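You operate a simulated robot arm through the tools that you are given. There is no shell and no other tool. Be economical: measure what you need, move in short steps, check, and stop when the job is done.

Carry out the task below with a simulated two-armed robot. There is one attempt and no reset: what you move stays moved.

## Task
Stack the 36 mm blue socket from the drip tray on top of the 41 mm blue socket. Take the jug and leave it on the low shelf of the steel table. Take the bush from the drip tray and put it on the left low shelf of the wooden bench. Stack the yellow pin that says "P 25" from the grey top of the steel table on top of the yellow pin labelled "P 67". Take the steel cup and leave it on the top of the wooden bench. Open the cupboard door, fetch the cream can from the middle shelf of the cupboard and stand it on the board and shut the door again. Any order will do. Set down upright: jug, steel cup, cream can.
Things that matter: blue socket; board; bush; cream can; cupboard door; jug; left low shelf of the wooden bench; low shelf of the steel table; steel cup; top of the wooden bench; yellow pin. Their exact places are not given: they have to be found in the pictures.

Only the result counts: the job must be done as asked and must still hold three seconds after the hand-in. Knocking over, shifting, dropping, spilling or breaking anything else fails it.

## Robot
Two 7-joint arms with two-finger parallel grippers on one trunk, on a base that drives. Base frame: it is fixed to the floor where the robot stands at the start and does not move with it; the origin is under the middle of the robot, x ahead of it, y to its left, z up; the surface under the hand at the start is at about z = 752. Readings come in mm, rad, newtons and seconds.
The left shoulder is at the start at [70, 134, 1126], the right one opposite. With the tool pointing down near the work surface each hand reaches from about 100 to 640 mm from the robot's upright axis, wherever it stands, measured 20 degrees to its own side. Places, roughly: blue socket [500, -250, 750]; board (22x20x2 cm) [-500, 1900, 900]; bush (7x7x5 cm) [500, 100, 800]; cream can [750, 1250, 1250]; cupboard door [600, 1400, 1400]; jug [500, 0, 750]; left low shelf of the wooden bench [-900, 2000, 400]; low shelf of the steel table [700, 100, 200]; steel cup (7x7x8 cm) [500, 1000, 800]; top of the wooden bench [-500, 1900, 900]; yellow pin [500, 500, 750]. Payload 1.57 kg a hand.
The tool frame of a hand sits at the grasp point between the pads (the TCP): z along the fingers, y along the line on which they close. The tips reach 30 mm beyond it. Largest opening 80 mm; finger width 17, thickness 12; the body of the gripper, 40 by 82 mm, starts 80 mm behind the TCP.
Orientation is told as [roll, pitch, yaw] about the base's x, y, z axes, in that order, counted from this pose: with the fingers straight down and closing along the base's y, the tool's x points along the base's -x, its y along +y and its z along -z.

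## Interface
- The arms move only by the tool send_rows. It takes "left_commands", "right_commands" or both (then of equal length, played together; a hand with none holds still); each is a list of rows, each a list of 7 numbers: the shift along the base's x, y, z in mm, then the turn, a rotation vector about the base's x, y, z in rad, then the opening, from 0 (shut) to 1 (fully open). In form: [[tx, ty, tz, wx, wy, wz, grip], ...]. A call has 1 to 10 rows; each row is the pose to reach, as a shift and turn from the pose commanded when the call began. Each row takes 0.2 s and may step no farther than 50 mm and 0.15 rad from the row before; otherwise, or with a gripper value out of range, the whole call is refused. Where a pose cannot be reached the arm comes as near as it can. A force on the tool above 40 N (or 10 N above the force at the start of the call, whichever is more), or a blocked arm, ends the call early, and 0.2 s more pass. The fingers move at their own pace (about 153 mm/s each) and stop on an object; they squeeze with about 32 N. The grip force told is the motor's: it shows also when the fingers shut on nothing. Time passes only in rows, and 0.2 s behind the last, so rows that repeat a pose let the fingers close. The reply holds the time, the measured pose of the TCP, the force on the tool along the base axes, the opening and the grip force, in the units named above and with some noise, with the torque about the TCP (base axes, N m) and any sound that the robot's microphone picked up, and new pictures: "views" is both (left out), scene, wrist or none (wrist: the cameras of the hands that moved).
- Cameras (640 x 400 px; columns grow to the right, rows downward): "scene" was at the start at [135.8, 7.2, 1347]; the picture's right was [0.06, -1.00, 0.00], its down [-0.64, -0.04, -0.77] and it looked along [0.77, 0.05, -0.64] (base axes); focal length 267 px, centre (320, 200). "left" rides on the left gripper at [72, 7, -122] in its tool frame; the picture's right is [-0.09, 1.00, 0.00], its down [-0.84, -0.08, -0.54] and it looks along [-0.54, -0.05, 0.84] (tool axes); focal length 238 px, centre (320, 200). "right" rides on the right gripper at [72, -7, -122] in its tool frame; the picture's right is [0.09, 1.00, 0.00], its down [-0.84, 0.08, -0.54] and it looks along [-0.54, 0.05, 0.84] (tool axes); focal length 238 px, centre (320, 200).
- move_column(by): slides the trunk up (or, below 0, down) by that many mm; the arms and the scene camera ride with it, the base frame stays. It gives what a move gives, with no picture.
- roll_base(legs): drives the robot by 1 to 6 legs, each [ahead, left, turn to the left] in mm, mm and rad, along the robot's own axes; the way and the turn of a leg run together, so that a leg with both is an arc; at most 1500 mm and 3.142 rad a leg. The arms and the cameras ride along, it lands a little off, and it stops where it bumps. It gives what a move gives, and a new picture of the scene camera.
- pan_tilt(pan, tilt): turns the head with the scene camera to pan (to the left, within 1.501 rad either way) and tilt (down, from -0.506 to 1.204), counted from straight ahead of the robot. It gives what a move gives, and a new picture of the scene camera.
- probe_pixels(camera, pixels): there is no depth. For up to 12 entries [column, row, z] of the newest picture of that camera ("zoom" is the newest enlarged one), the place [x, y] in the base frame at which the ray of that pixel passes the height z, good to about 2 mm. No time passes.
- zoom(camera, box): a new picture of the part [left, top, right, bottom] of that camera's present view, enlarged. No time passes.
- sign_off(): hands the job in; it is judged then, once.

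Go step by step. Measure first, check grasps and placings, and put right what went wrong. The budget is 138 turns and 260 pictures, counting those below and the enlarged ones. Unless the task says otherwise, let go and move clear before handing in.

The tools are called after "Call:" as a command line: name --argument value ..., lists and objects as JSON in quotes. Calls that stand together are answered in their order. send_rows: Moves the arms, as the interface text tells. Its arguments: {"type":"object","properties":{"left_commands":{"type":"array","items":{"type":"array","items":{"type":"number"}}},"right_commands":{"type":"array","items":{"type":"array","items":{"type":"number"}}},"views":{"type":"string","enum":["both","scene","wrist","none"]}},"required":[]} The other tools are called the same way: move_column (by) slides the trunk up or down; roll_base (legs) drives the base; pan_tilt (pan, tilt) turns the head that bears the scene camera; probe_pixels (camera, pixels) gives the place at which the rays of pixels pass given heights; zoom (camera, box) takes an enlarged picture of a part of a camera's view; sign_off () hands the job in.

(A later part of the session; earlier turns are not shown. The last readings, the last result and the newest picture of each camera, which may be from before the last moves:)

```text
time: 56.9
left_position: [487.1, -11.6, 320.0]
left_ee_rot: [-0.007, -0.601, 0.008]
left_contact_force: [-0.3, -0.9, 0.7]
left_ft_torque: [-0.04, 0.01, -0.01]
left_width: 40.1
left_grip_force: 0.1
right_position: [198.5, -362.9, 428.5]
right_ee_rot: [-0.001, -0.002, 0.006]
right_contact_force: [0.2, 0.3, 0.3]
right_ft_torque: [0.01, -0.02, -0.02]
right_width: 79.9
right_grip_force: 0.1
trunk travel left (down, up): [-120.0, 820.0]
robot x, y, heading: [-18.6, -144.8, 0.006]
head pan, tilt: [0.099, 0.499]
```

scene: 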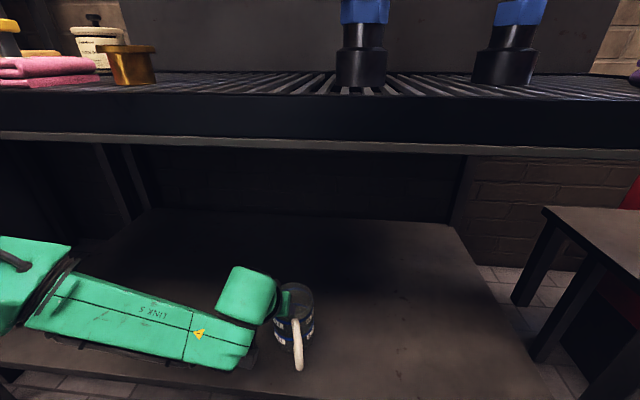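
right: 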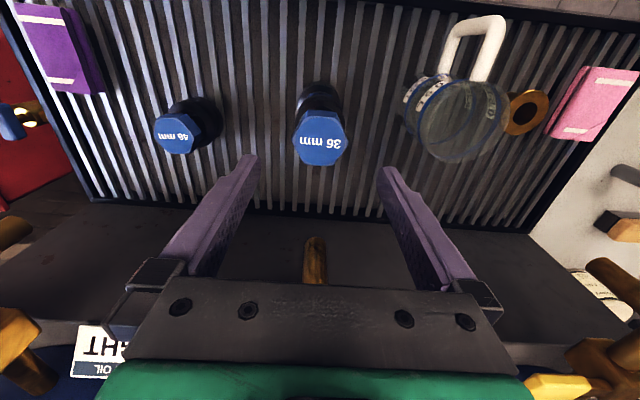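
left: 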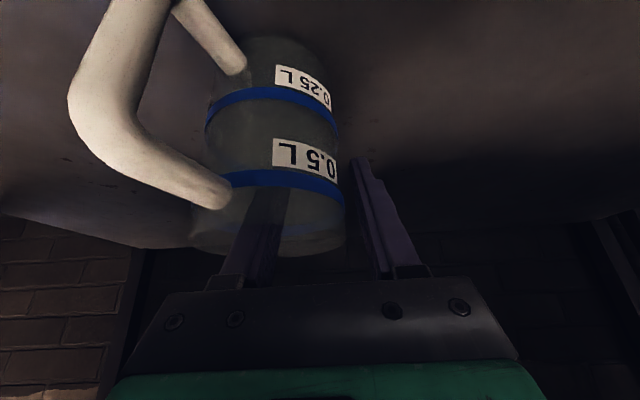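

Jug released and standing. Raise straight out and back away.

Call:
send_rows --left_commands '[[0, 0, 25, 0, 0, 0, 0.5], [0, 0, 50, 0, 0, 0, 0.5], [0, 0, 70, 0, 0, 0, 0.5], [0, 0, 70, 0, 0, 0, 0.5]]' --views "wrist"

Call:
roll_base --legs '[[-500, 0, -0.005]]'

```text
time: 57.9
left_position: [486.8, -12.9, 389.9]
left_ee_rot: [-0.005, -0.599, 0.009]
left_contact_force: [-0.2, -0.1, 0.3]
left_ft_torque: [0.02, -0.02, 0.04]
left_width: 40.0
left_grip_force: 0.1
right_position: [199.3, -363.9, 428.4]
right_ee_rot: [0.0, 0.0, 0.007]
right_contact_force: [-0.2, 0.2, 0.3]
right_ft_torque: [0.01, 0.0, 0.01]
right_width: 80.2
right_grip_force: 0.0
trunk travel left (down, up): [-120.0, 820.0]
robot x, y, heading: [-21.1, -147.2, 0.009]
head pan, tilt: [0.099, 0.499]
```

left: 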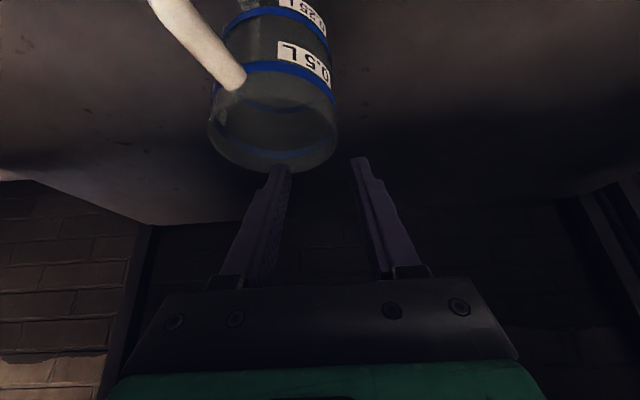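

```text
time: 60.8
left_position: [-17.4, -13.2, 389.8]
left_ee_rot: [-0.007, -0.601, 0.016]
left_contact_force: [-0.3, -0.2, 0.1]
left_ft_torque: [-0.03, -0.04, -0.02]
left_width: 40.1
left_grip_force: 0.0
right_position: [-300.1, -365.8, 429.4]
right_ee_rot: [-0.002, 0.001, 0.012]
right_contact_force: [-0.9, 0.1, -0.5]
right_ft_torque: [-0.01, -0.01, 0.04]
right_width: 80.2
right_grip_force: 0.0
trunk travel left (down, up): [-120.0, 820.0]
robot x, y, heading: [-523.3, -151.5, 0.014]
head pan, tilt: [0.099, 0.499]
```

scene: 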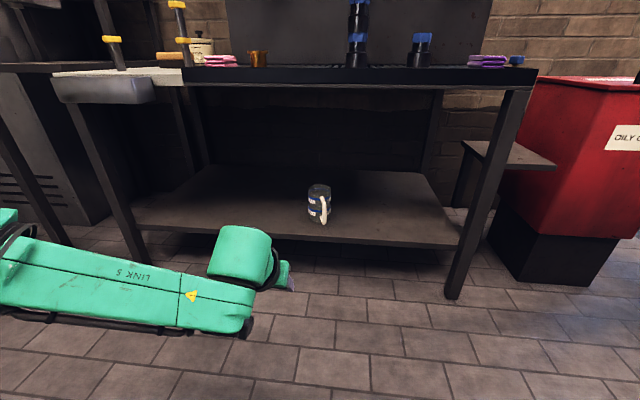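

Jug stands on the low shelf. Now raise the trunk, un-tilt partially as needed, and go look at the bush.

Call:
move_column --by 400

Call:
move_column --by 180

Call:
roll_base --legs '[[380, 60, -0.012]]'

Call:
send_rows --left_commands '[[0, 20, 30, 0, 0, 0, 1], [0, 40, 40, 0, 0, 0, 1], [0, 60, 40, 0, 0, 0, 1]]'

```text
time: 64.6
left_position: [-15.3, -13.9, 790.6]
left_ee_rot: [-0.007, -0.6, 0.015]
left_contact_force: [-0.1, 0.2, -0.3]
left_ft_torque: [-0.02, -0.01, 0.0]
left_width: 40.1
left_grip_force: 0.1
right_position: [-301.0, -365.8, 828.8]
right_ee_rot: [0.0, -0.001, 0.013]
right_contact_force: [0.3, 0.2, 0.2]
right_ft_torque: [0.01, 0.01, 0.0]
right_width: 79.8
right_grip_force: 0.1
trunk travel left (down, up): [-520.0, 420.0]
robot x, y, heading: [-524.5, -152.1, 0.013]
head pan, tilt: [0.099, 0.499]
```

```text
time: 66.6
left_position: [-17.1, -13.6, 969.3]
left_ee_rot: [-0.006, -0.6, 0.016]
left_contact_force: [-0.3, -0.8, 0.0]
left_ft_torque: [0.0, 0.03, 0.01]
left_width: 39.9
left_grip_force: 0.1
right_position: [-300.9, -365.7, 1009.0]
right_ee_rot: [-0.001, 0.0, 0.013]
right_contact_force: [-0.7, 0.5, -0.8]
right_ft_torque: [-0.03, 0.0, -0.01]
right_width: 80.2
right_grip_force: 0.1
trunk travel left (down, up): [-700.0, 240.0]
robot x, y, heading: [-518.7, -149.5, 0.016]
head pan, tilt: [0.099, 0.499]
```

```text
time: 69.1
left_position: [368.4, 40.3, 969.7]
left_ee_rot: [-0.007, -0.601, 0.0]
left_contact_force: [-0.3, 0.1, -0.5]
left_ft_torque: [0.0, -0.02, 0.01]
left_width: 40.2
left_grip_force: 0.1
right_position: [79.4, -308.4, 1008.6]
right_ee_rot: [0.002, -0.003, -0.003]
right_contact_force: [-0.8, 0.5, -0.6]
right_ft_torque: [-0.03, 0.01, -0.01]
right_width: 79.9
right_grip_force: 0.0
trunk travel left (down, up): [-700.0, 240.0]
robot x, y, heading: [-141.4, -90.7, -0.009]
head pan, tilt: [0.099, 0.499]
```

scene: 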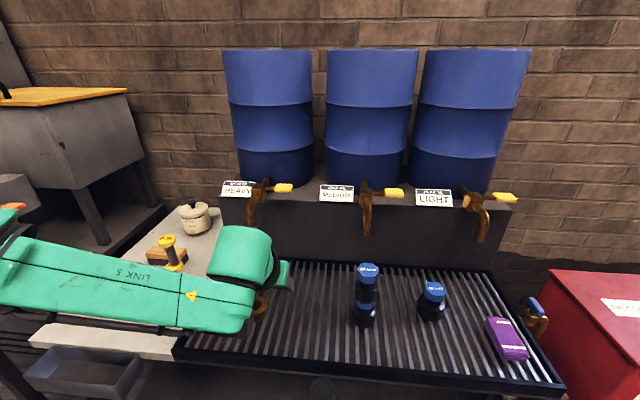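

```text
time: 69.9
left_position: [368.7, 101.8, 1010.2]
left_ee_rot: [-0.007, -0.6, 0.003]
left_contact_force: [-0.2, 1.8, -0.6]
left_ft_torque: [0.01, -0.02, -0.01]
left_width: 80.0
left_grip_force: 0.0
right_position: [79.2, -307.0, 1008.9]
right_ee_rot: [0.001, 0.0, -0.004]
right_contact_force: [0.4, 0.9, 0.0]
right_ft_torque: [-0.01, -0.02, 0.05]
right_width: 80.2
right_grip_force: 0.1
trunk travel left (down, up): [-700.0, 240.0]
robot x, y, heading: [-140.1, -89.2, 0.003]
head pan, tilt: [0.099, 0.499]
```

scene: 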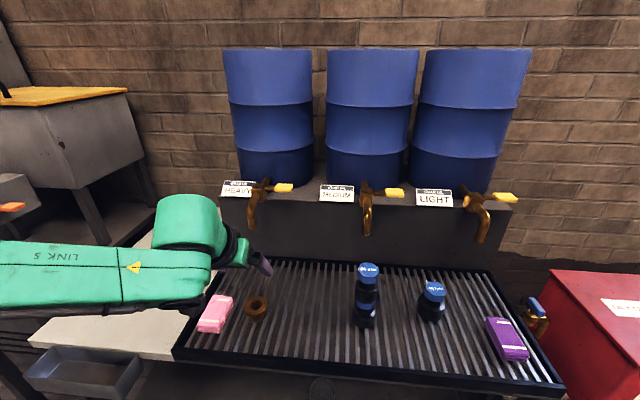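
left: 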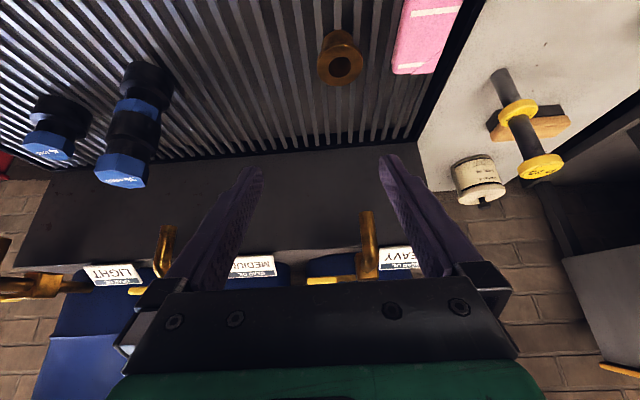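

Call:
zoom --camera "left" --box '[280, 0, 480, 120]'

Call:
probe_pixels --camera "left" --pixels '[[340, 66, 800], [340, 66, 790], [318, 66, 800], [362, 66, 800], [340, 85, 800], [395, 66, 775], [428, 68, 775], [400, 10, 775], [340, 35, 752]]'

Call:
zoom --camera "scene" --box '[180, 260, 340, 360]'

```text
3.20 times, centred on (380, 60) of left
```

zoom: 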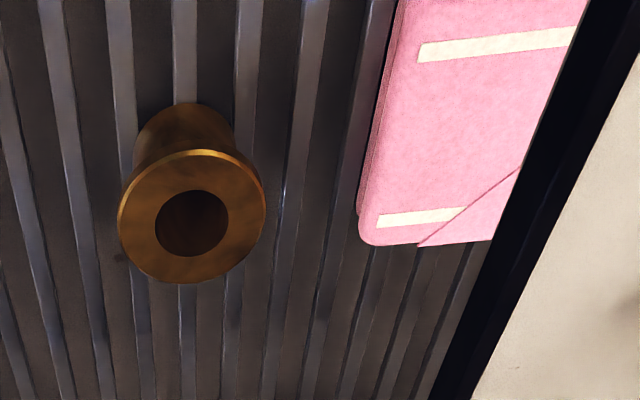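

```text
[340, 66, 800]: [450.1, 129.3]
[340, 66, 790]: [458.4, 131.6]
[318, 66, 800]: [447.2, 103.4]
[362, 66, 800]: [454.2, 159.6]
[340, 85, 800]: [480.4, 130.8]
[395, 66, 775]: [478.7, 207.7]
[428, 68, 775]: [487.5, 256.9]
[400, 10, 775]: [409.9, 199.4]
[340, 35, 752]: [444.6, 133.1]
```

```text
4.00 times, centred on (260, 310) of scene
```

zoom: 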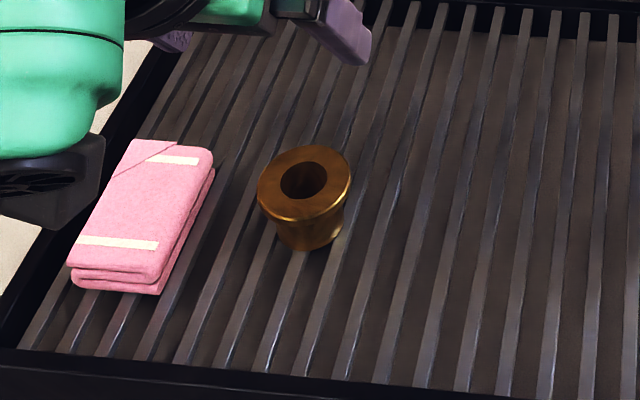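

Call:
probe_pixels --camera "scene" --pixels '[[255.7, 305.2, 800], [255.7, 305.2, 790], [244.5, 307, 797], [267.7, 305, 797]]'

Call:
send_rows --left_commands '[[25, 10, -35, 0, 0, 0, 1], [50, 20, -70, 0, 0, 0, 1], [75, 28, -100, 0, 0, 0, 1], [75, 28, -140, 0, 0, 0, 1], [75, 28, -140, 0, 0, 0, 1]]'

```text
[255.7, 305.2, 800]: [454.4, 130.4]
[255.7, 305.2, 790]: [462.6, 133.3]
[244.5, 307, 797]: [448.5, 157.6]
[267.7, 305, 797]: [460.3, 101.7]
```

```text
time: 71.1
left_position: [445.4, 130.2, 871.0]
left_ee_rot: [-0.007, -0.601, 0.0]
left_contact_force: [-0.2, 0.4, -0.1]
left_ft_torque: [-0.01, -0.02, 0.0]
left_width: 79.9
left_grip_force: 0.0
right_position: [78.7, -308.2, 1008.2]
right_ee_rot: [0.0, 0.0, -0.004]
right_contact_force: [-0.3, -1.0, 1.0]
right_ft_torque: [-0.02, -0.04, 0.0]
right_width: 80.0
right_grip_force: 0.0
trunk travel left (down, up): [-700.0, 240.0]
robot x, y, heading: [-141.4, -88.0, -0.008]
head pan, tilt: [0.099, 0.499]
```

scene: 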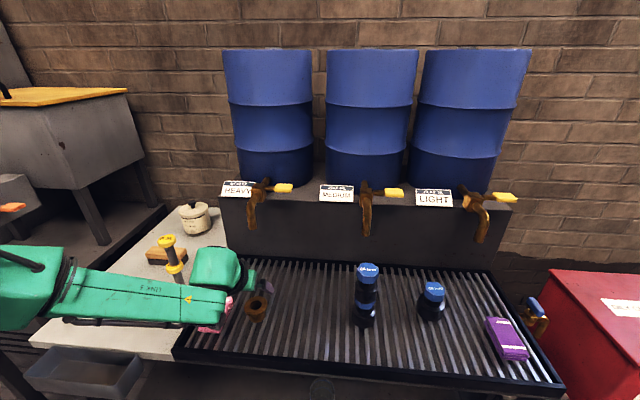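
left: 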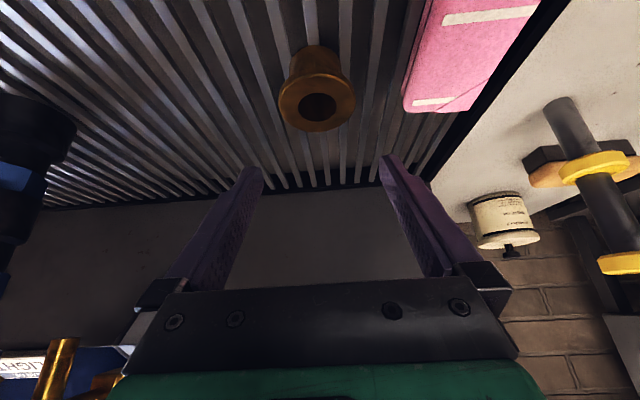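

Call:
probe_pixels --camera "scene" --pixels '[[190, 300, 950], [30, 285, 950], [30, 285, 1050], [100, 280, 950], [100, 280, 1000]]'

Call:
pan_tilt --pan 0.4 --tilt 0.6

```text
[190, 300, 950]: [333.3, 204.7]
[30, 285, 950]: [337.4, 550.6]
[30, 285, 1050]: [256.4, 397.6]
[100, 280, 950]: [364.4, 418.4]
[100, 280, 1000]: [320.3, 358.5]
```

```text
time: 71.9
left_position: [444.8, 129.9, 871.9]
left_ee_rot: [-0.007, -0.601, 0.002]
left_contact_force: [-1.1, 0.2, 0.1]
left_ft_torque: [0.02, -0.02, 0.02]
left_width: 80.2
left_grip_force: 0.2
right_position: [78.9, -307.1, 1008.5]
right_ee_rot: [-0.002, 0.001, -0.003]
right_contact_force: [-0.4, -0.1, -0.4]
right_ft_torque: [-0.01, -0.01, -0.01]
right_width: 80.0
right_grip_force: 0.1
trunk travel left (down, up): [-700.0, 240.0]
robot x, y, heading: [-140.9, -89.7, -0.002]
head pan, tilt: [0.4, 0.6]
```

scene: 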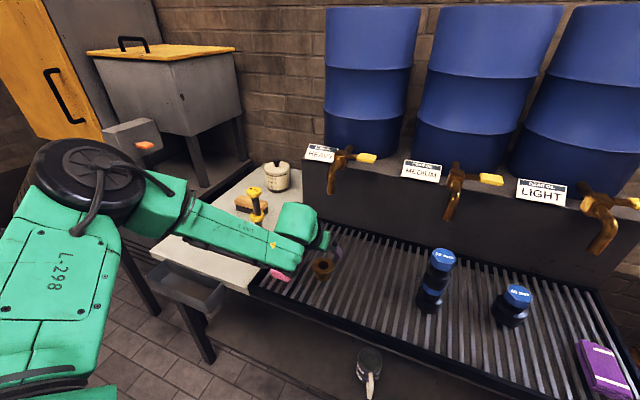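

Call:
probe_pixels --camera "left" --pixels '[[317, 103, 798], [278, 100, 798], [356, 100, 798], [317, 132, 798], [317, 74, 798]]'

Call:
zoom --camera "left" --box '[240, 20, 400, 140]'

```text
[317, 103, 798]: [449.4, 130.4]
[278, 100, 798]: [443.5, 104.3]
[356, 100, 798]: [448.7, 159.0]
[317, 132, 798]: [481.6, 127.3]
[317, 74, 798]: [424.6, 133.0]
```

```text
3.33 times, centred on (320, 80) of left
```

zoom: 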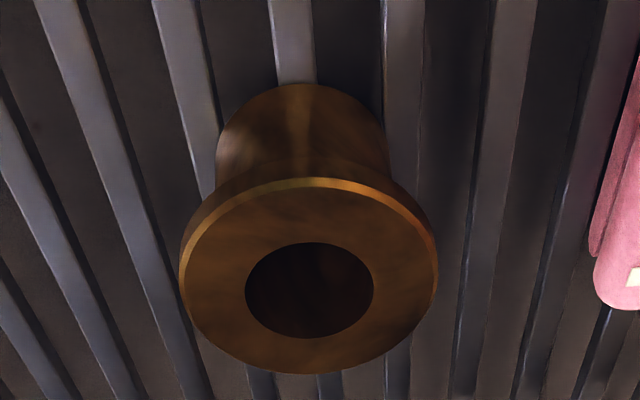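

Bush centre ≈(452,130.5), flange ~56 mm. Descend and close.

Call:
send_rows --left_commands '[[7, 0.5, -40, 0, 0, 0, 1], [7, 0.5, -79, 0, 0, 0, 1], [7, 0.5, -79, 0, 0, 0, 0.4], [7, 0.5, -79, 0, 0, 0, 0.4], [7, 0.5, -60, 0, 0, 0, 0.4], [7, 0.5, -30, 0, 0, 0, 0.4], [7, 0.5, -30, 0, 0, 0, 0.4]]'

```text
time: 73.5
left_position: [451.7, 132.0, 838.6]
left_ee_rot: [-0.007, -0.599, 0.001]
left_contact_force: [-0.3, 0.3, -4.8]
left_ft_torque: [0.0, 0.1, 0.0]
left_width: 59.7
left_grip_force: 32.2
left hand out of reach, approached as far as the arm can: row 2, 3, 4, 5
right_position: [80.2, -305.8, 1007.1]
right_ee_rot: [-0.003, -0.002, -0.002]
right_contact_force: [-0.1, 0.3, 0.0]
right_ft_torque: [0.0, 0.01, -0.02]
right_width: 79.8
right_grip_force: 0.1
trunk travel left (down, up): [-700.0, 240.0]
robot x, y, heading: [-140.0, -91.5, -0.0]
head pan, tilt: [0.4, 0.6]
```

scene: 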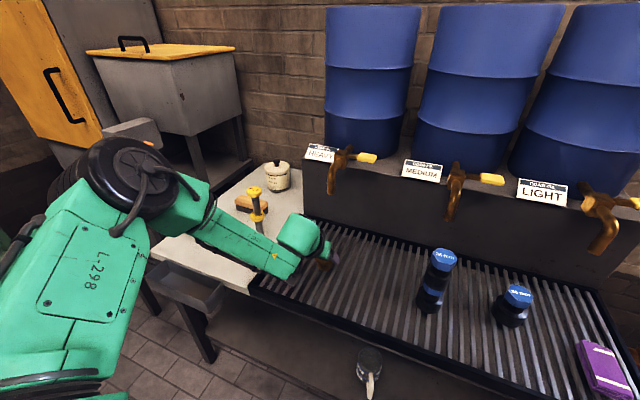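
left: 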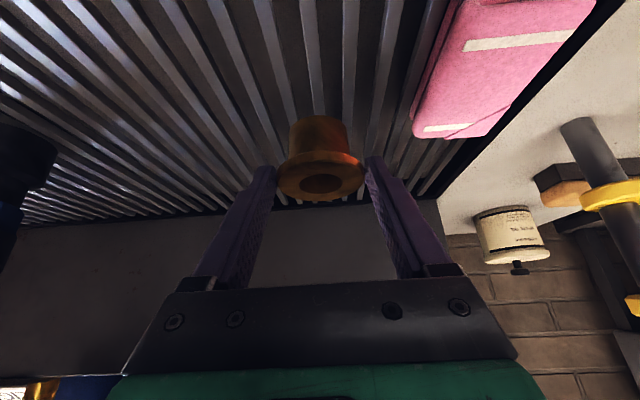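

Bush held (59.7 mm, 4.8 N). Lift clear and back off, then look left for the cup and cupboard.

Call:
send_rows --left_commands '[[0, 0, 40, 0, 0, 0, 0.4], [0, 0, 80, 0, 0, 0, 0.4], [0, 0, 100, 0, 0, 0, 0.4], [0, 0, 100, 0, 0, 0, 0.4]]' --views "wrist"

Call:
roll_base --legs '[[-450, 0, 0]]'

Call:
pan_tilt --pan 0.8 --tilt 0.25

```text
time: 74.5
left_position: [451.6, 129.5, 941.1]
left_ee_rot: [-0.005, -0.598, 0.002]
left_contact_force: [0.3, -0.2, -3.9]
left_ft_torque: [0.03, 0.04, -0.02]
left_width: 59.7
left_grip_force: 31.9
right_position: [79.3, -306.8, 1009.2]
right_ee_rot: [0.0, 0.001, -0.006]
right_contact_force: [-0.6, -1.2, -0.3]
right_ft_torque: [0.0, 0.01, -0.01]
right_width: 79.8
right_grip_force: 0.0
trunk travel left (down, up): [-700.0, 240.0]
robot x, y, heading: [-141.3, -93.5, -0.0]
head pan, tilt: [0.4, 0.6]
```

left: 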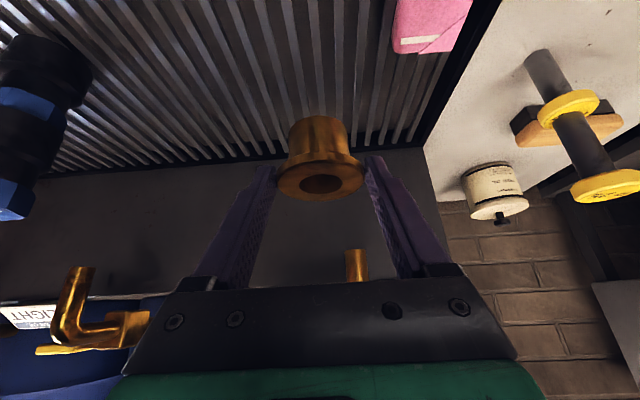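

```text
time: 77.2
left_position: [-4.8, 131.0, 940.5]
left_ee_rot: [-0.006, -0.598, 0.002]
left_contact_force: [-0.7, 0.1, -3.2]
left_ft_torque: [0.0, 0.08, 0.01]
left_width: 59.5
left_grip_force: 32.3
right_position: [-373.9, -305.2, 1008.5]
right_ee_rot: [0.0, 0.0, -0.001]
right_contact_force: [0.3, -0.9, 0.3]
right_ft_torque: [0.02, 0.05, -0.06]
right_width: 80.1
right_grip_force: 0.0
trunk travel left (down, up): [-700.0, 240.0]
robot x, y, heading: [-593.2, -90.6, -0.003]
head pan, tilt: [0.4, 0.6]
```

scene: 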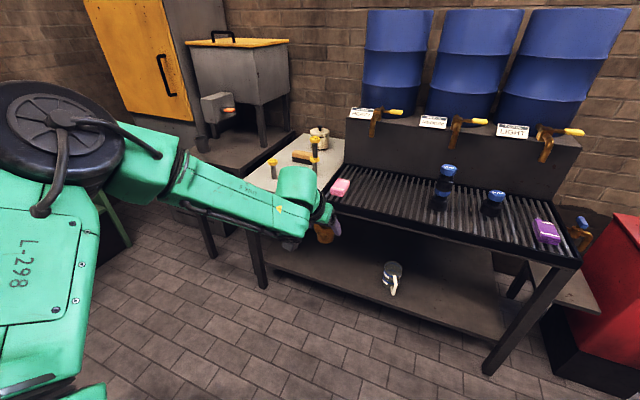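

```text
time: 78.1
left_position: [-4.8, 131.8, 940.4]
left_ee_rot: [-0.007, -0.599, 0.002]
left_contact_force: [0.3, -0.3, -3.9]
left_ft_torque: [-0.01, 0.06, 0.04]
left_width: 59.6
left_grip_force: 32.0
right_position: [-375.7, -304.8, 1007.8]
right_ee_rot: [0.001, 0.0, -0.003]
right_contact_force: [-0.1, 0.6, 0.8]
right_ft_torque: [0.04, -0.01, 0.0]
right_width: 79.9
right_grip_force: 0.0
trunk travel left (down, up): [-700.0, 240.0]
robot x, y, heading: [-593.9, -89.2, -0.001]
head pan, tilt: [0.799, 0.25]
```

scene: 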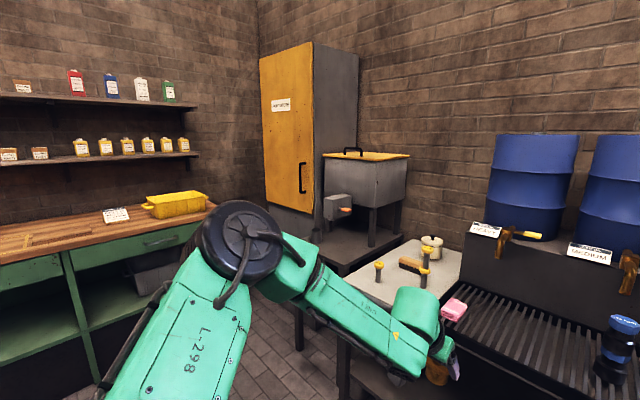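

All on the steel table stands well. The wooden bench is at the left with green frame; I drive left 900 and turn to face it.

Call:
roll_base --legs '[[0, 900, 0], [0, 0, 1.571]]'

Call:
pan_tilt --pan 0.25 --tilt 0.5

```text
time: 86.6
left_position: [-816.0, 1396.0, 940.6]
left_ee_rot: [-0.007, -0.599, 1.577]
left_contact_force: [0.3, 0.6, -3.2]
left_ft_torque: [-0.05, -0.04, 0.0]
left_width: 58.2
left_grip_force: 31.8
right_position: [-376.7, 1025.3, 1008.5]
right_ee_rot: [0.0, -0.001, 1.571]
right_contact_force: [-0.3, 0.1, 0.1]
right_ft_torque: [-0.02, 0.02, 0.0]
right_width: 80.4
right_grip_force: 0.1
trunk travel left (down, up): [-700.0, 240.0]
robot x, y, heading: [-595.7, 804.5, 1.575]
head pan, tilt: [0.799, 0.25]
```

scene: 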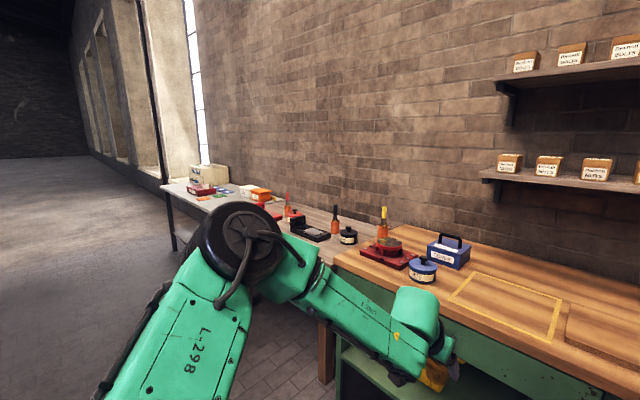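

```text
time: 87.6
left_position: [-814.5, 1394.1, 941.1]
left_ee_rot: [-0.007, -0.6, 1.576]
left_contact_force: [-0.6, -0.2, -4.1]
left_ft_torque: [-0.09, 0.0, 0.01]
left_width: 58.0
left_grip_force: 31.9
right_position: [-376.5, 1024.3, 1008.9]
right_ee_rot: [0.0, 0.001, 1.57]
right_contact_force: [-0.3, -0.8, 0.1]
right_ft_torque: [-0.01, -0.01, 0.0]
right_width: 79.9
right_grip_force: 0.0
trunk travel left (down, up): [-700.0, 240.0]
robot x, y, heading: [-591.4, 803.6, 1.571]
head pan, tilt: [0.25, 0.499]
```

scene: 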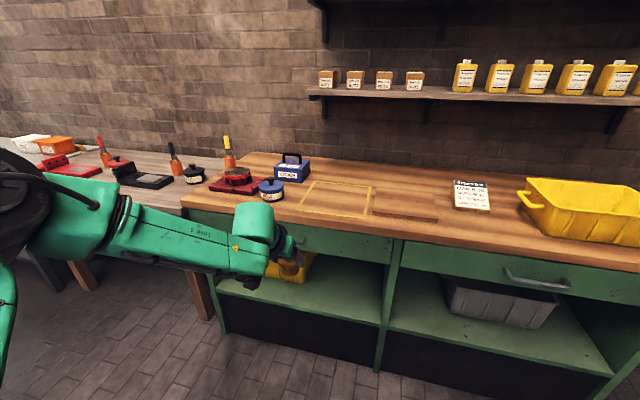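

The left low shelf is the green bay at px (300,290). Lower the trunk 400 to see into it.

Call:
move_column --by -400

Call:
pan_tilt --pan 0.3 --tilt 0.45

Call:
zoom --camera "left" --box '[0, 0, 640, 400]'

```text
time: 91.4
left_position: [-816.0, 1394.4, 540.2]
left_ee_rot: [-0.007, -0.598, 1.577]
left_contact_force: [-0.7, 0.1, -2.8]
left_ft_torque: [-0.07, 0.0, -0.01]
left_width: 57.7
left_grip_force: 32.3
right_position: [-376.7, 1024.6, 608.3]
right_ee_rot: [0.001, -0.001, 1.57]
right_contact_force: [0.0, 0.5, 0.0]
right_ft_torque: [0.02, 0.0, -0.01]
right_width: 80.0
right_grip_force: 0.1
trunk travel left (down, up): [-300.0, 640.0]
robot x, y, heading: [-594.1, 801.8, 1.569]
head pan, tilt: [0.25, 0.499]
```

```text
time: 92.1
left_position: [-815.1, 1394.1, 539.4]
left_ee_rot: [-0.005, -0.598, 1.575]
left_contact_force: [0.3, 0.5, -3.4]
left_ft_torque: [-0.12, -0.01, 0.01]
left_width: 57.8
left_grip_force: 31.8
right_position: [-377.0, 1024.0, 608.3]
right_ee_rot: [0.001, 0.0, 1.571]
right_contact_force: [0.5, 0.5, 0.0]
right_ft_torque: [-0.01, -0.01, 0.01]
right_width: 80.0
right_grip_force: 0.1
trunk travel left (down, up): [-300.0, 640.0]
robot x, y, heading: [-592.0, 800.0, 1.569]
head pan, tilt: [0.3, 0.45]
```

scene: 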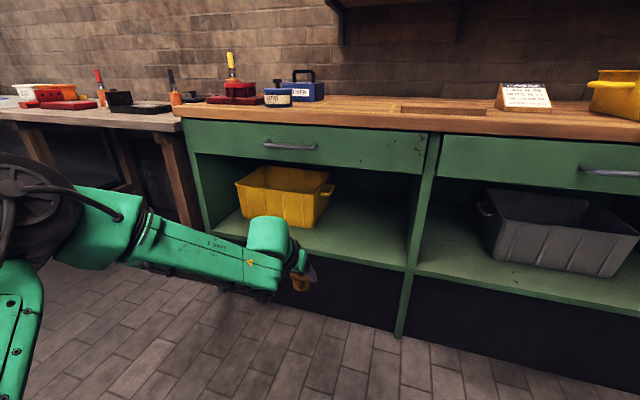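

```text
1.00 times, centred on (320, 200) of left (not enlarged: the box is as wide or as high as the picture)
```

zoom: 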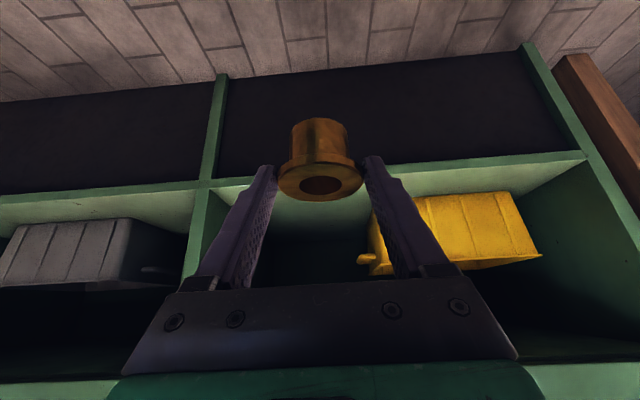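

Call:
probe_pixels --camera "scene" --pixels '[[399, 336, 0], [405, 270, 350], [405, 270, 400], [405, 270, 450], [330, 225, 400], [330, 250, 400], [310, 228, 400], [408, 150, 750], [425, 128, 900], [360, 210, 400]]'

Call:
zoom --camera "scene" --box '[180, 100, 440, 340]'

```text
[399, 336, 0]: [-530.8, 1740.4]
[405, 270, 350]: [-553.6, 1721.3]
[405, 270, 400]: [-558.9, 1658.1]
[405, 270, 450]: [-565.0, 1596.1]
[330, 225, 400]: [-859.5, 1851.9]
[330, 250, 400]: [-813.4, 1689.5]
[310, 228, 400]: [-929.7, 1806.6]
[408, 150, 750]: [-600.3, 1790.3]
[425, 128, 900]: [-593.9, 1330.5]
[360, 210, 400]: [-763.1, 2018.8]
```

```text
1.67 times, centred on (310, 220) of scene
```

zoom: 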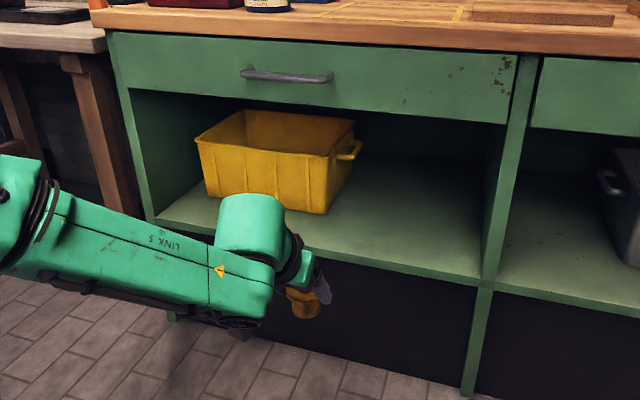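

The shelf (z≈348, front y≈1735) has free space right of the yellow bin, around x≈-690. Lower 90 more, shift right 125 and drive in 431.

Call:
move_column --by -90

Call:
roll_base --legs '[[0, -125, 0], [300, 0, 0]]'

Call:
zoom --camera "left" --box '[0, 0, 640, 400]'

```text
time: 93.3
left_position: [-814.3, 1394.6, 451.1]
left_ee_rot: [-0.007, -0.602, 1.576]
left_contact_force: [-0.4, -0.4, -2.8]
left_ft_torque: [-0.08, 0.0, 0.01]
left_width: 57.6
left_grip_force: 31.6
right_position: [-377.2, 1024.4, 518.9]
right_ee_rot: [0.0, -0.001, 1.571]
right_contact_force: [0.9, -0.6, -0.1]
right_ft_torque: [-0.01, -0.02, -0.01]
right_width: 80.3
right_grip_force: 0.1
trunk travel left (down, up): [-210.0, 730.0]
robot x, y, heading: [-594.6, 802.8, 1.575]
head pan, tilt: [0.3, 0.45]
```

```text
time: 96.2
left_position: [-691.9, 1693.9, 451.6]
left_ee_rot: [-0.008, -0.599, 1.579]
left_contact_force: [0.1, -0.3, -3.6]
left_ft_torque: [-0.11, -0.01, 0.02]
left_width: 58.0
left_grip_force: 31.9
right_position: [-253.1, 1324.2, 518.8]
right_ee_rot: [-0.001, 0.0, 1.575]
right_contact_force: [-0.1, 0.1, -0.3]
right_ft_torque: [-0.01, 0.01, 0.01]
right_width: 80.2
right_grip_force: 0.1
trunk travel left (down, up): [-210.0, 730.0]
robot x, y, heading: [-465.7, 1102.9, 1.578]
head pan, tilt: [0.3, 0.45]
```

scene: 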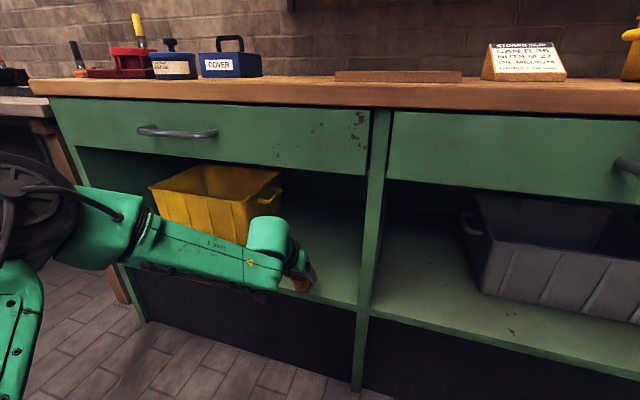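

```text
1.00 times, centred on (320, 200) of left (not enlarged: the box is as wide or as high as the picture)
```

zoom: 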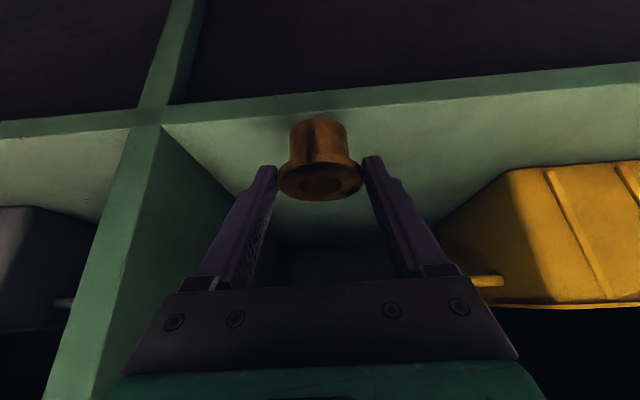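

Call:
probe_pixels --camera "scene" --pixels '[[357, 388, 0], [362, 304, 340], [362, 304, 360], [330, 296, 350], [372, 185, 650], [372, 185, 680]]'

Call:
probe_pixels --camera "left" --pixels '[[320, 92, 350], [320, 180, 435]]'

```text
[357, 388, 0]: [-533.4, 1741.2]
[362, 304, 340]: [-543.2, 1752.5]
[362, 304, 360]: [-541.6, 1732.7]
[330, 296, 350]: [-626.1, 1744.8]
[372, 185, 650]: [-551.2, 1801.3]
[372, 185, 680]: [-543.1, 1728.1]
```

```text
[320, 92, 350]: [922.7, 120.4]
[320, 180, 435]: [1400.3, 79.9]
```

Front edge y≈1741, shelf z≈350. Drive in 130 more and lower 30 by the trunk.

Call:
roll_base --legs '[[130, 0, 0]]'

Call:
move_column --by -28

Call:
zoom --camera "left" --box '[0, 0, 640, 400]'

```text
time: 97.5
left_position: [-693.1, 1821.3, 449.9]
left_ee_rot: [-0.007, -0.599, 1.58]
left_contact_force: [-0.6, -0.2, -3.4]
left_ft_torque: [-0.08, -0.02, 0.02]
left_width: 57.5
left_grip_force: 32.4
right_position: [-253.5, 1452.0, 518.1]
right_ee_rot: [-0.001, 0.0, 1.578]
right_contact_force: [0.0, -0.5, 0.6]
right_ft_torque: [-0.01, 0.0, 0.03]
right_width: 79.7
right_grip_force: 0.1
trunk travel left (down, up): [-210.0, 730.0]
robot x, y, heading: [-469.2, 1227.5, 1.574]
head pan, tilt: [0.3, 0.45]
```

scene: 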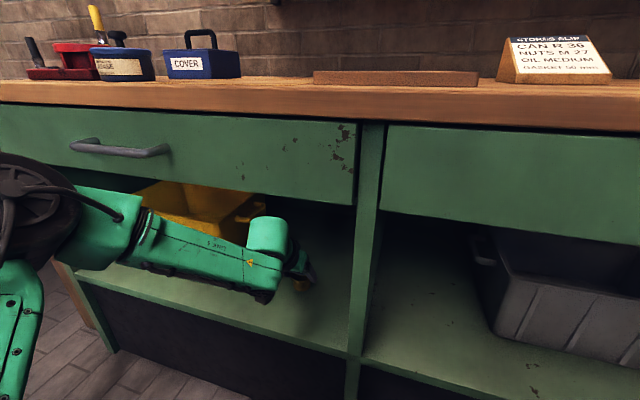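

```text
time: 98.2
left_position: [-693.2, 1820.1, 421.6]
left_ee_rot: [-0.007, -0.6, 1.579]
left_contact_force: [0.4, -0.3, -4.6]
left_ft_torque: [-0.11, 0.03, 0.01]
left_width: 57.7
left_grip_force: 31.7
right_position: [-254.6, 1452.6, 491.0]
right_ee_rot: [0.0, -0.001, 1.576]
right_contact_force: [-0.9, 0.4, -0.2]
right_ft_torque: [-0.02, -0.03, -0.04]
right_width: 79.9
right_grip_force: 0.0
trunk travel left (down, up): [-182.0, 758.0]
robot x, y, heading: [-467.1, 1231.1, 1.576]
head pan, tilt: [0.3, 0.45]
```

```text
1.00 times, centred on (320, 200) of left (not enlarged: the box is as wide or as high as the picture)
```

zoom: 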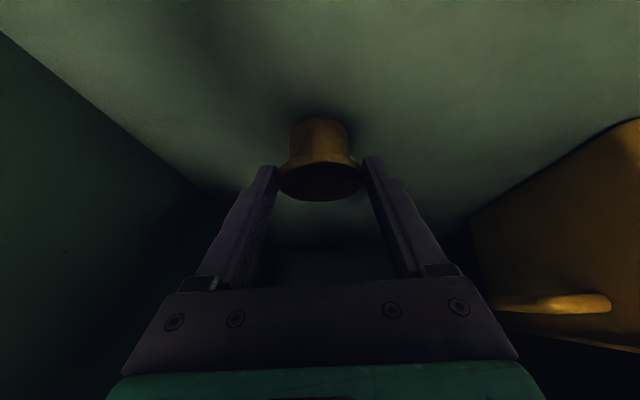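

Call:
move_column --by -5

Call:
move_column --by -4

```text
time: 98.8
left_position: [-693.6, 1820.2, 417.0]
left_ee_rot: [-0.008, -0.599, 1.579]
left_contact_force: [-0.8, -0.7, -3.8]
left_ft_torque: [-0.08, -0.01, -0.03]
left_width: 57.8
left_grip_force: 32.1
right_position: [-253.4, 1452.7, 485.5]
right_ee_rot: [-0.002, 0.001, 1.577]
right_contact_force: [-0.2, 0.6, 0.1]
right_ft_torque: [0.03, 0.02, 0.02]
right_width: 79.9
right_grip_force: 0.1
trunk travel left (down, up): [-177.0, 763.0]
robot x, y, heading: [-468.6, 1231.5, 1.576]
head pan, tilt: [0.3, 0.45]
```

```text
time: 99.3
left_position: [-692.2, 1819.8, 415.3]
left_ee_rot: [-0.006, -0.602, 1.578]
left_contact_force: [-0.8, -1.2, 4.1]
left_ft_torque: [-0.02, -0.08, -0.01]
left_width: 57.5
left_grip_force: 32.0
right_position: [-254.5, 1450.7, 481.6]
right_ee_rot: [0.0, -0.002, 1.576]
right_contact_force: [0.9, 0.7, -0.3]
right_ft_torque: [-0.04, 0.02, 0.01]
right_width: 79.9
right_grip_force: 0.0
trunk travel left (down, up): [-173.0, 767.0]
robot x, y, heading: [-470.4, 1232.6, 1.571]
head pan, tilt: [0.3, 0.45]
```

Contact felt at TCP 415. Lower 2 mm more and release, then raise.

Call:
move_column --by -2

Call:
send_rows --left_commands '[[0, 0, 0, 0, 0, 0, 0.85], [0, 0, 0, 0, 0, 0, 1], [0, 0, 0, 0, 0, 0, 1], [0, 0, 15, 0, 0, 0, 1], [0, 0, 40, 0, 0, 0, 1], [0, 0, 50, 0, 0, 0, 1]]'

```text
time: 99.8
left_position: [-693.0, 1819.5, 415.0]
left_ee_rot: [-0.004, -0.606, 1.58]
left_contact_force: [-4.3, -1.5, 14.5]
left_ft_torque: [-0.01, -0.1, -0.03]
left_width: 57.9
left_grip_force: 32.1
right_position: [-254.7, 1449.5, 480.2]
right_ee_rot: [0.002, -0.004, 1.576]
right_contact_force: [-0.5, -0.1, -0.2]
right_ft_torque: [-0.01, -0.03, -0.01]
right_width: 80.0
right_grip_force: 0.1
trunk travel left (down, up): [-171.0, 769.0]
robot x, y, heading: [-468.0, 1229.0, 1.577]
head pan, tilt: [0.3, 0.45]
```

```text
time: 101.2
left_position: [-692.5, 1821.7, 464.3]
left_ee_rot: [-0.006, -0.6, 1.579]
left_contact_force: [-0.4, -0.2, -0.5]
left_ft_torque: [0.0, 0.01, -0.04]
left_width: 79.9
left_grip_force: 0.0
right_position: [-254.6, 1451.2, 479.0]
right_ee_rot: [0.0, -0.001, 1.577]
right_contact_force: [-0.2, 0.1, 0.1]
right_ft_torque: [-0.02, -0.01, -0.05]
right_width: 80.1
right_grip_force: 0.1
trunk travel left (down, up): [-171.0, 769.0]
robot x, y, heading: [-470.6, 1231.4, 1.579]
head pan, tilt: [0.3, 0.45]
```

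scene: 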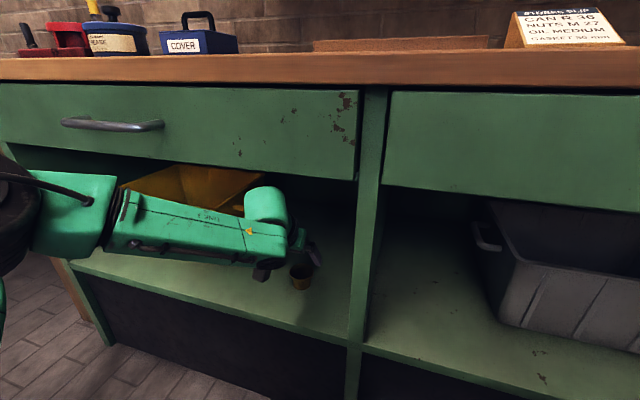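
left: 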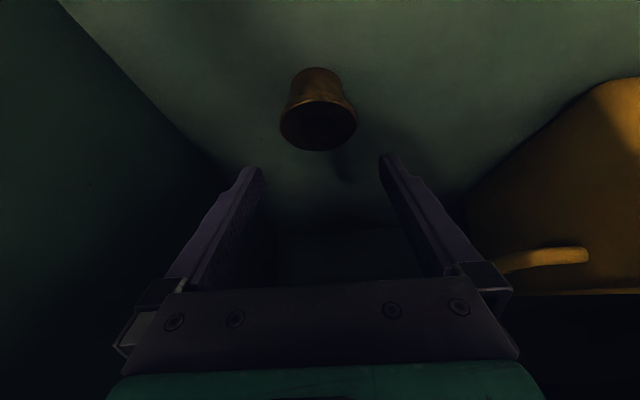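

Bush stands on the shelf. Back out 500, raise the trunk and un-tilt the left hand.

Call:
roll_base --legs '[[-550, 0, 0]]'

Call:
move_column --by 400

Call:
move_column --by 130

Call:
roll_base --legs '[[0, 0, -1.575]]'

Call:
pan_tilt --pan 0.0 --tilt 0.35

```text
time: 104.4
left_position: [-694.1, 1271.9, 463.7]
left_ee_rot: [-0.008, -0.599, 1.592]
left_contact_force: [-0.1, -0.7, 0.0]
left_ft_torque: [0.03, 0.0, 0.02]
left_width: 80.0
left_grip_force: 0.1
right_position: [-249.2, 907.8, 480.3]
right_ee_rot: [-0.001, 0.0, 1.586]
right_contact_force: [-0.2, 0.3, -0.3]
right_ft_torque: [-0.04, 0.0, 0.02]
right_width: 79.9
right_grip_force: 0.2
trunk travel left (down, up): [-171.0, 769.0]
robot x, y, heading: [-464.9, 682.9, 1.587]
head pan, tilt: [0.3, 0.45]
```

scene: 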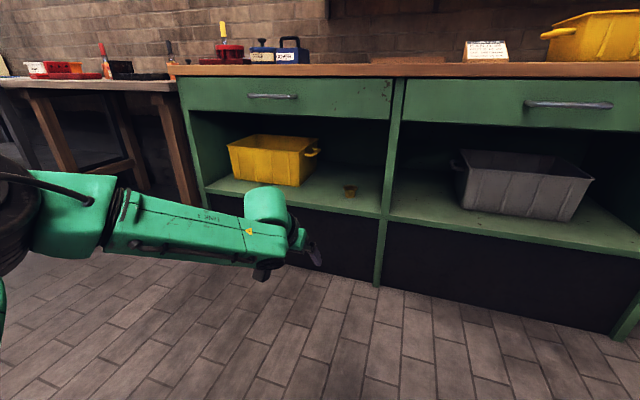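

```text
time: 108.2
left_position: [-694.2, 1271.6, 863.7]
left_ee_rot: [-0.006, -0.6, 1.592]
left_contact_force: [-0.1, -0.2, -0.1]
left_ft_torque: [0.0, -0.02, 0.01]
left_width: 80.0
left_grip_force: 0.1
right_position: [-250.1, 907.9, 878.7]
right_ee_rot: [0.001, 0.0, 1.588]
right_contact_force: [0.1, 0.3, -0.1]
right_ft_torque: [0.0, 0.0, -0.01]
right_width: 79.8
right_grip_force: 0.0
trunk travel left (down, up): [-571.0, 369.0]
robot x, y, heading: [-463.3, 680.1, 1.592]
head pan, tilt: [0.3, 0.45]
```

```text
time: 109.8
left_position: [-693.5, 1272.2, 993.0]
left_ee_rot: [-0.006, -0.6, 1.592]
left_contact_force: [-0.7, 0.4, 0.0]
left_ft_torque: [-0.01, 0.0, 0.02]
left_width: 80.1
left_grip_force: 0.1
right_position: [-251.5, 908.6, 1010.5]
right_ee_rot: [0.001, -0.001, 1.586]
right_contact_force: [0.4, -0.5, -0.5]
right_ft_torque: [0.0, 0.01, 0.0]
right_width: 80.1
right_grip_force: 0.1
trunk travel left (down, up): [-701.0, 239.0]
robot x, y, heading: [-462.1, 681.5, 1.587]
head pan, tilt: [0.3, 0.45]
```

```text
time: 114.0
left_position: [122.5, 920.5, 993.2]
left_ee_rot: [-0.007, -0.599, 0.026]
left_contact_force: [0.0, 0.4, -0.3]
left_ft_torque: [0.01, 0.01, 0.03]
left_width: 79.9
left_grip_force: 0.0
right_position: [-237.8, 473.3, 1010.3]
right_ee_rot: [0.001, -0.001, 0.024]
right_contact_force: [0.0, -0.6, 0.0]
right_ft_torque: [0.0, 0.01, 0.02]
right_width: 80.0
right_grip_force: 0.0
trunk travel left (down, up): [-701.0, 239.0]
robot x, y, heading: [-466.6, 684.7, 0.022]
head pan, tilt: [0.3, 0.45]
```

scene: 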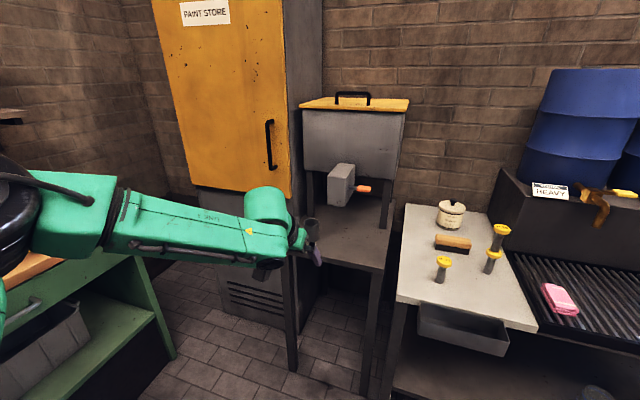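

```text
time: 114.8
left_position: [122.3, 919.0, 993.4]
left_ee_rot: [-0.008, -0.601, 0.024]
left_contact_force: [0.0, 0.5, 0.7]
left_ft_torque: [0.0, -0.04, 0.03]
left_width: 79.9
left_grip_force: 0.1
right_position: [-238.3, 473.5, 1009.0]
right_ee_rot: [-0.001, 0.0, 0.023]
right_contact_force: [0.0, 0.2, -0.4]
right_ft_torque: [-0.01, 0.02, 0.0]
right_width: 80.1
right_grip_force: 0.1
trunk travel left (down, up): [-701.0, 239.0]
robot x, y, heading: [-463.8, 687.8, 0.026]
head pan, tilt: [0.0, 0.351]
```

scene: 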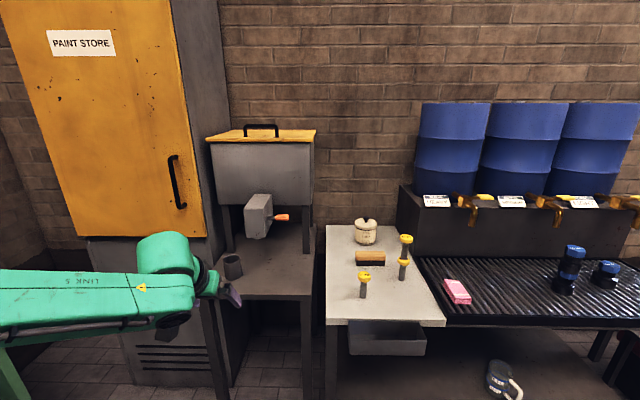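

Call:
zoom --camera "scene" --box '[200, 180, 320, 320]'

Call:
probe_pixels --camera "scene" --pixels '[[233, 258, 840], [233, 276, 760], [233, 276, 720], [290, 218, 950], [265, 295, 752], [265, 295, 720], [175, 180, 1200], [175, 180, 1300], [90, 235, 900]]'

```text
2.86 times, centred on (260, 250) of scene
```

zoom: 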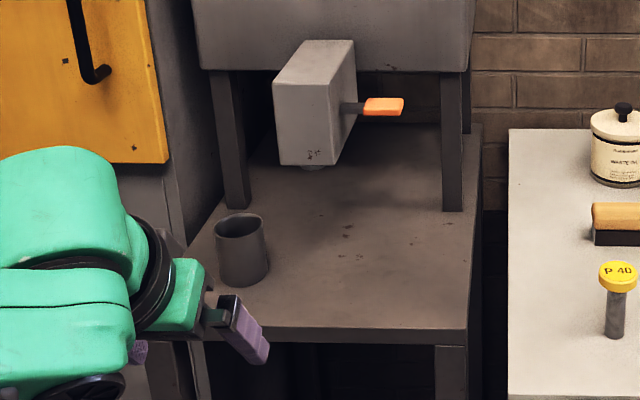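

```text
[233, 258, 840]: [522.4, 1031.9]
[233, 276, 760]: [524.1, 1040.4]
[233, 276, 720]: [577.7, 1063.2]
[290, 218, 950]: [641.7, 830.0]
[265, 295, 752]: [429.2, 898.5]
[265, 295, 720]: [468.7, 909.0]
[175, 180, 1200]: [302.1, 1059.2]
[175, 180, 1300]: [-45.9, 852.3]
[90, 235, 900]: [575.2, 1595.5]
```

The steel cup stands at about (523,1036) on the dark bench. Un-tilt the left hand and pull it in, then drive to it.

Call:
send_rows --left_commands '[[-25, -15, 5, 0, 0.15, 0, 1], [-50, -30, 10, 0, 0.3, 0, 1], [-75, -45, 15, 0, 0.45, 0, 1], [-100, -60, 20, 0, 0.6, 0, 1], [-120, -70, 20, 0, 0.6, -0.02, 1], [-120, -70, 20, 0, 0.6, -0.02, 1]]' --views "none"

Call:
roll_base --legs '[[430, 215, -0.026]]'

Call:
pan_tilt --pan 0.2 --tilt 0.65

Call:
zoom --camera "left" --box '[0, 0, 640, 400]'

```text
time: 116.2
left_position: [3.6, 849.0, 1013.7]
left_ee_rot: [0.001, 0.001, 0.003]
left_contact_force: [-0.2, -0.3, 0.2]
left_ft_torque: [-0.02, 0.02, 0.01]
left_width: 79.9
left_grip_force: 0.1
right_position: [-237.6, 473.2, 1009.7]
right_ee_rot: [0.001, 0.001, 0.024]
right_contact_force: [0.0, -0.7, 0.3]
right_ft_torque: [-0.04, -0.01, -0.04]
right_width: 79.7
right_grip_force: 0.1
trunk travel left (down, up): [-701.0, 239.0]
robot x, y, heading: [-465.5, 687.4, 0.024]
head pan, tilt: [0.0, 0.351]
```

```text
time: 119.0
left_position: [433.9, 1059.8, 1014.0]
left_ee_rot: [0.004, 0.0, -0.017]
left_contact_force: [-0.6, -0.2, -1.2]
left_ft_torque: [0.01, 0.0, -0.01]
left_width: 80.1
left_grip_force: 0.1
right_position: [184.6, 690.6, 1010.6]
right_ee_rot: [0.0, -0.001, 0.002]
right_contact_force: [-0.6, 0.2, 0.1]
right_ft_torque: [0.05, 0.02, -0.01]
right_width: 80.0
right_grip_force: 0.1
trunk travel left (down, up): [-701.0, 239.0]
robot x, y, heading: [-38.4, 905.8, -0.001]
head pan, tilt: [0.0, 0.351]
```

scene: 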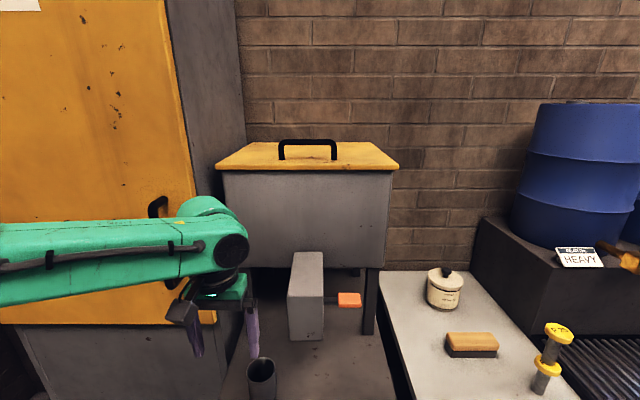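

```text
time: 119.8
left_position: [433.9, 1061.2, 1014.5]
left_ee_rot: [0.003, 0.001, -0.02]
left_contact_force: [0.3, 1.0, 0.7]
left_ft_torque: [0.01, -0.02, -0.01]
left_width: 80.1
left_grip_force: 0.1
right_position: [184.8, 690.6, 1010.2]
right_ee_rot: [0.0, -0.001, 0.001]
right_contact_force: [0.4, -0.5, 0.1]
right_ft_torque: [-0.01, -0.02, 0.0]
right_width: 80.1
right_grip_force: 0.1
trunk travel left (down, up): [-701.0, 239.0]
robot x, y, heading: [-31.7, 907.0, 0.005]
head pan, tilt: [0.201, 0.649]
```

scene: 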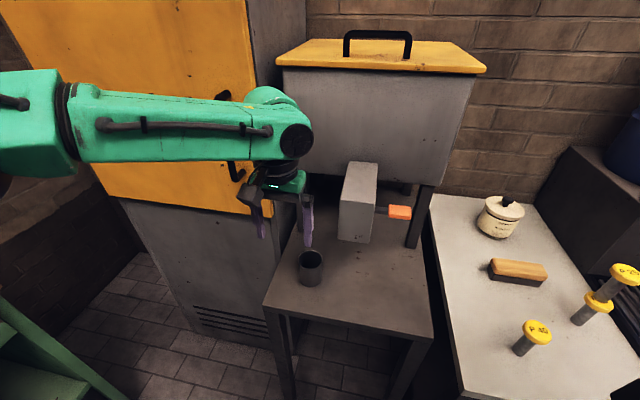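

```text
1.00 times, centred on (320, 200) of left (not enlarged: the box is as wide or as high as the picture)
```

zoom: 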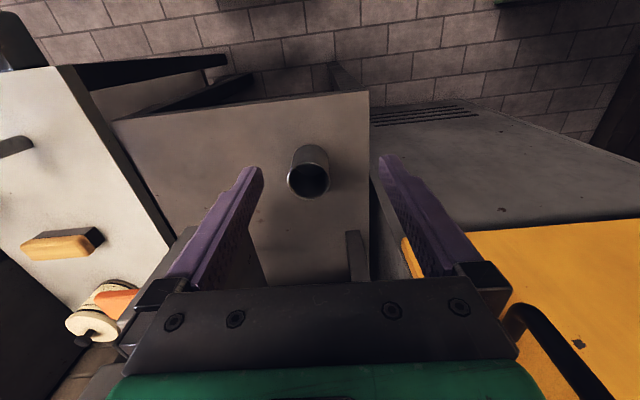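

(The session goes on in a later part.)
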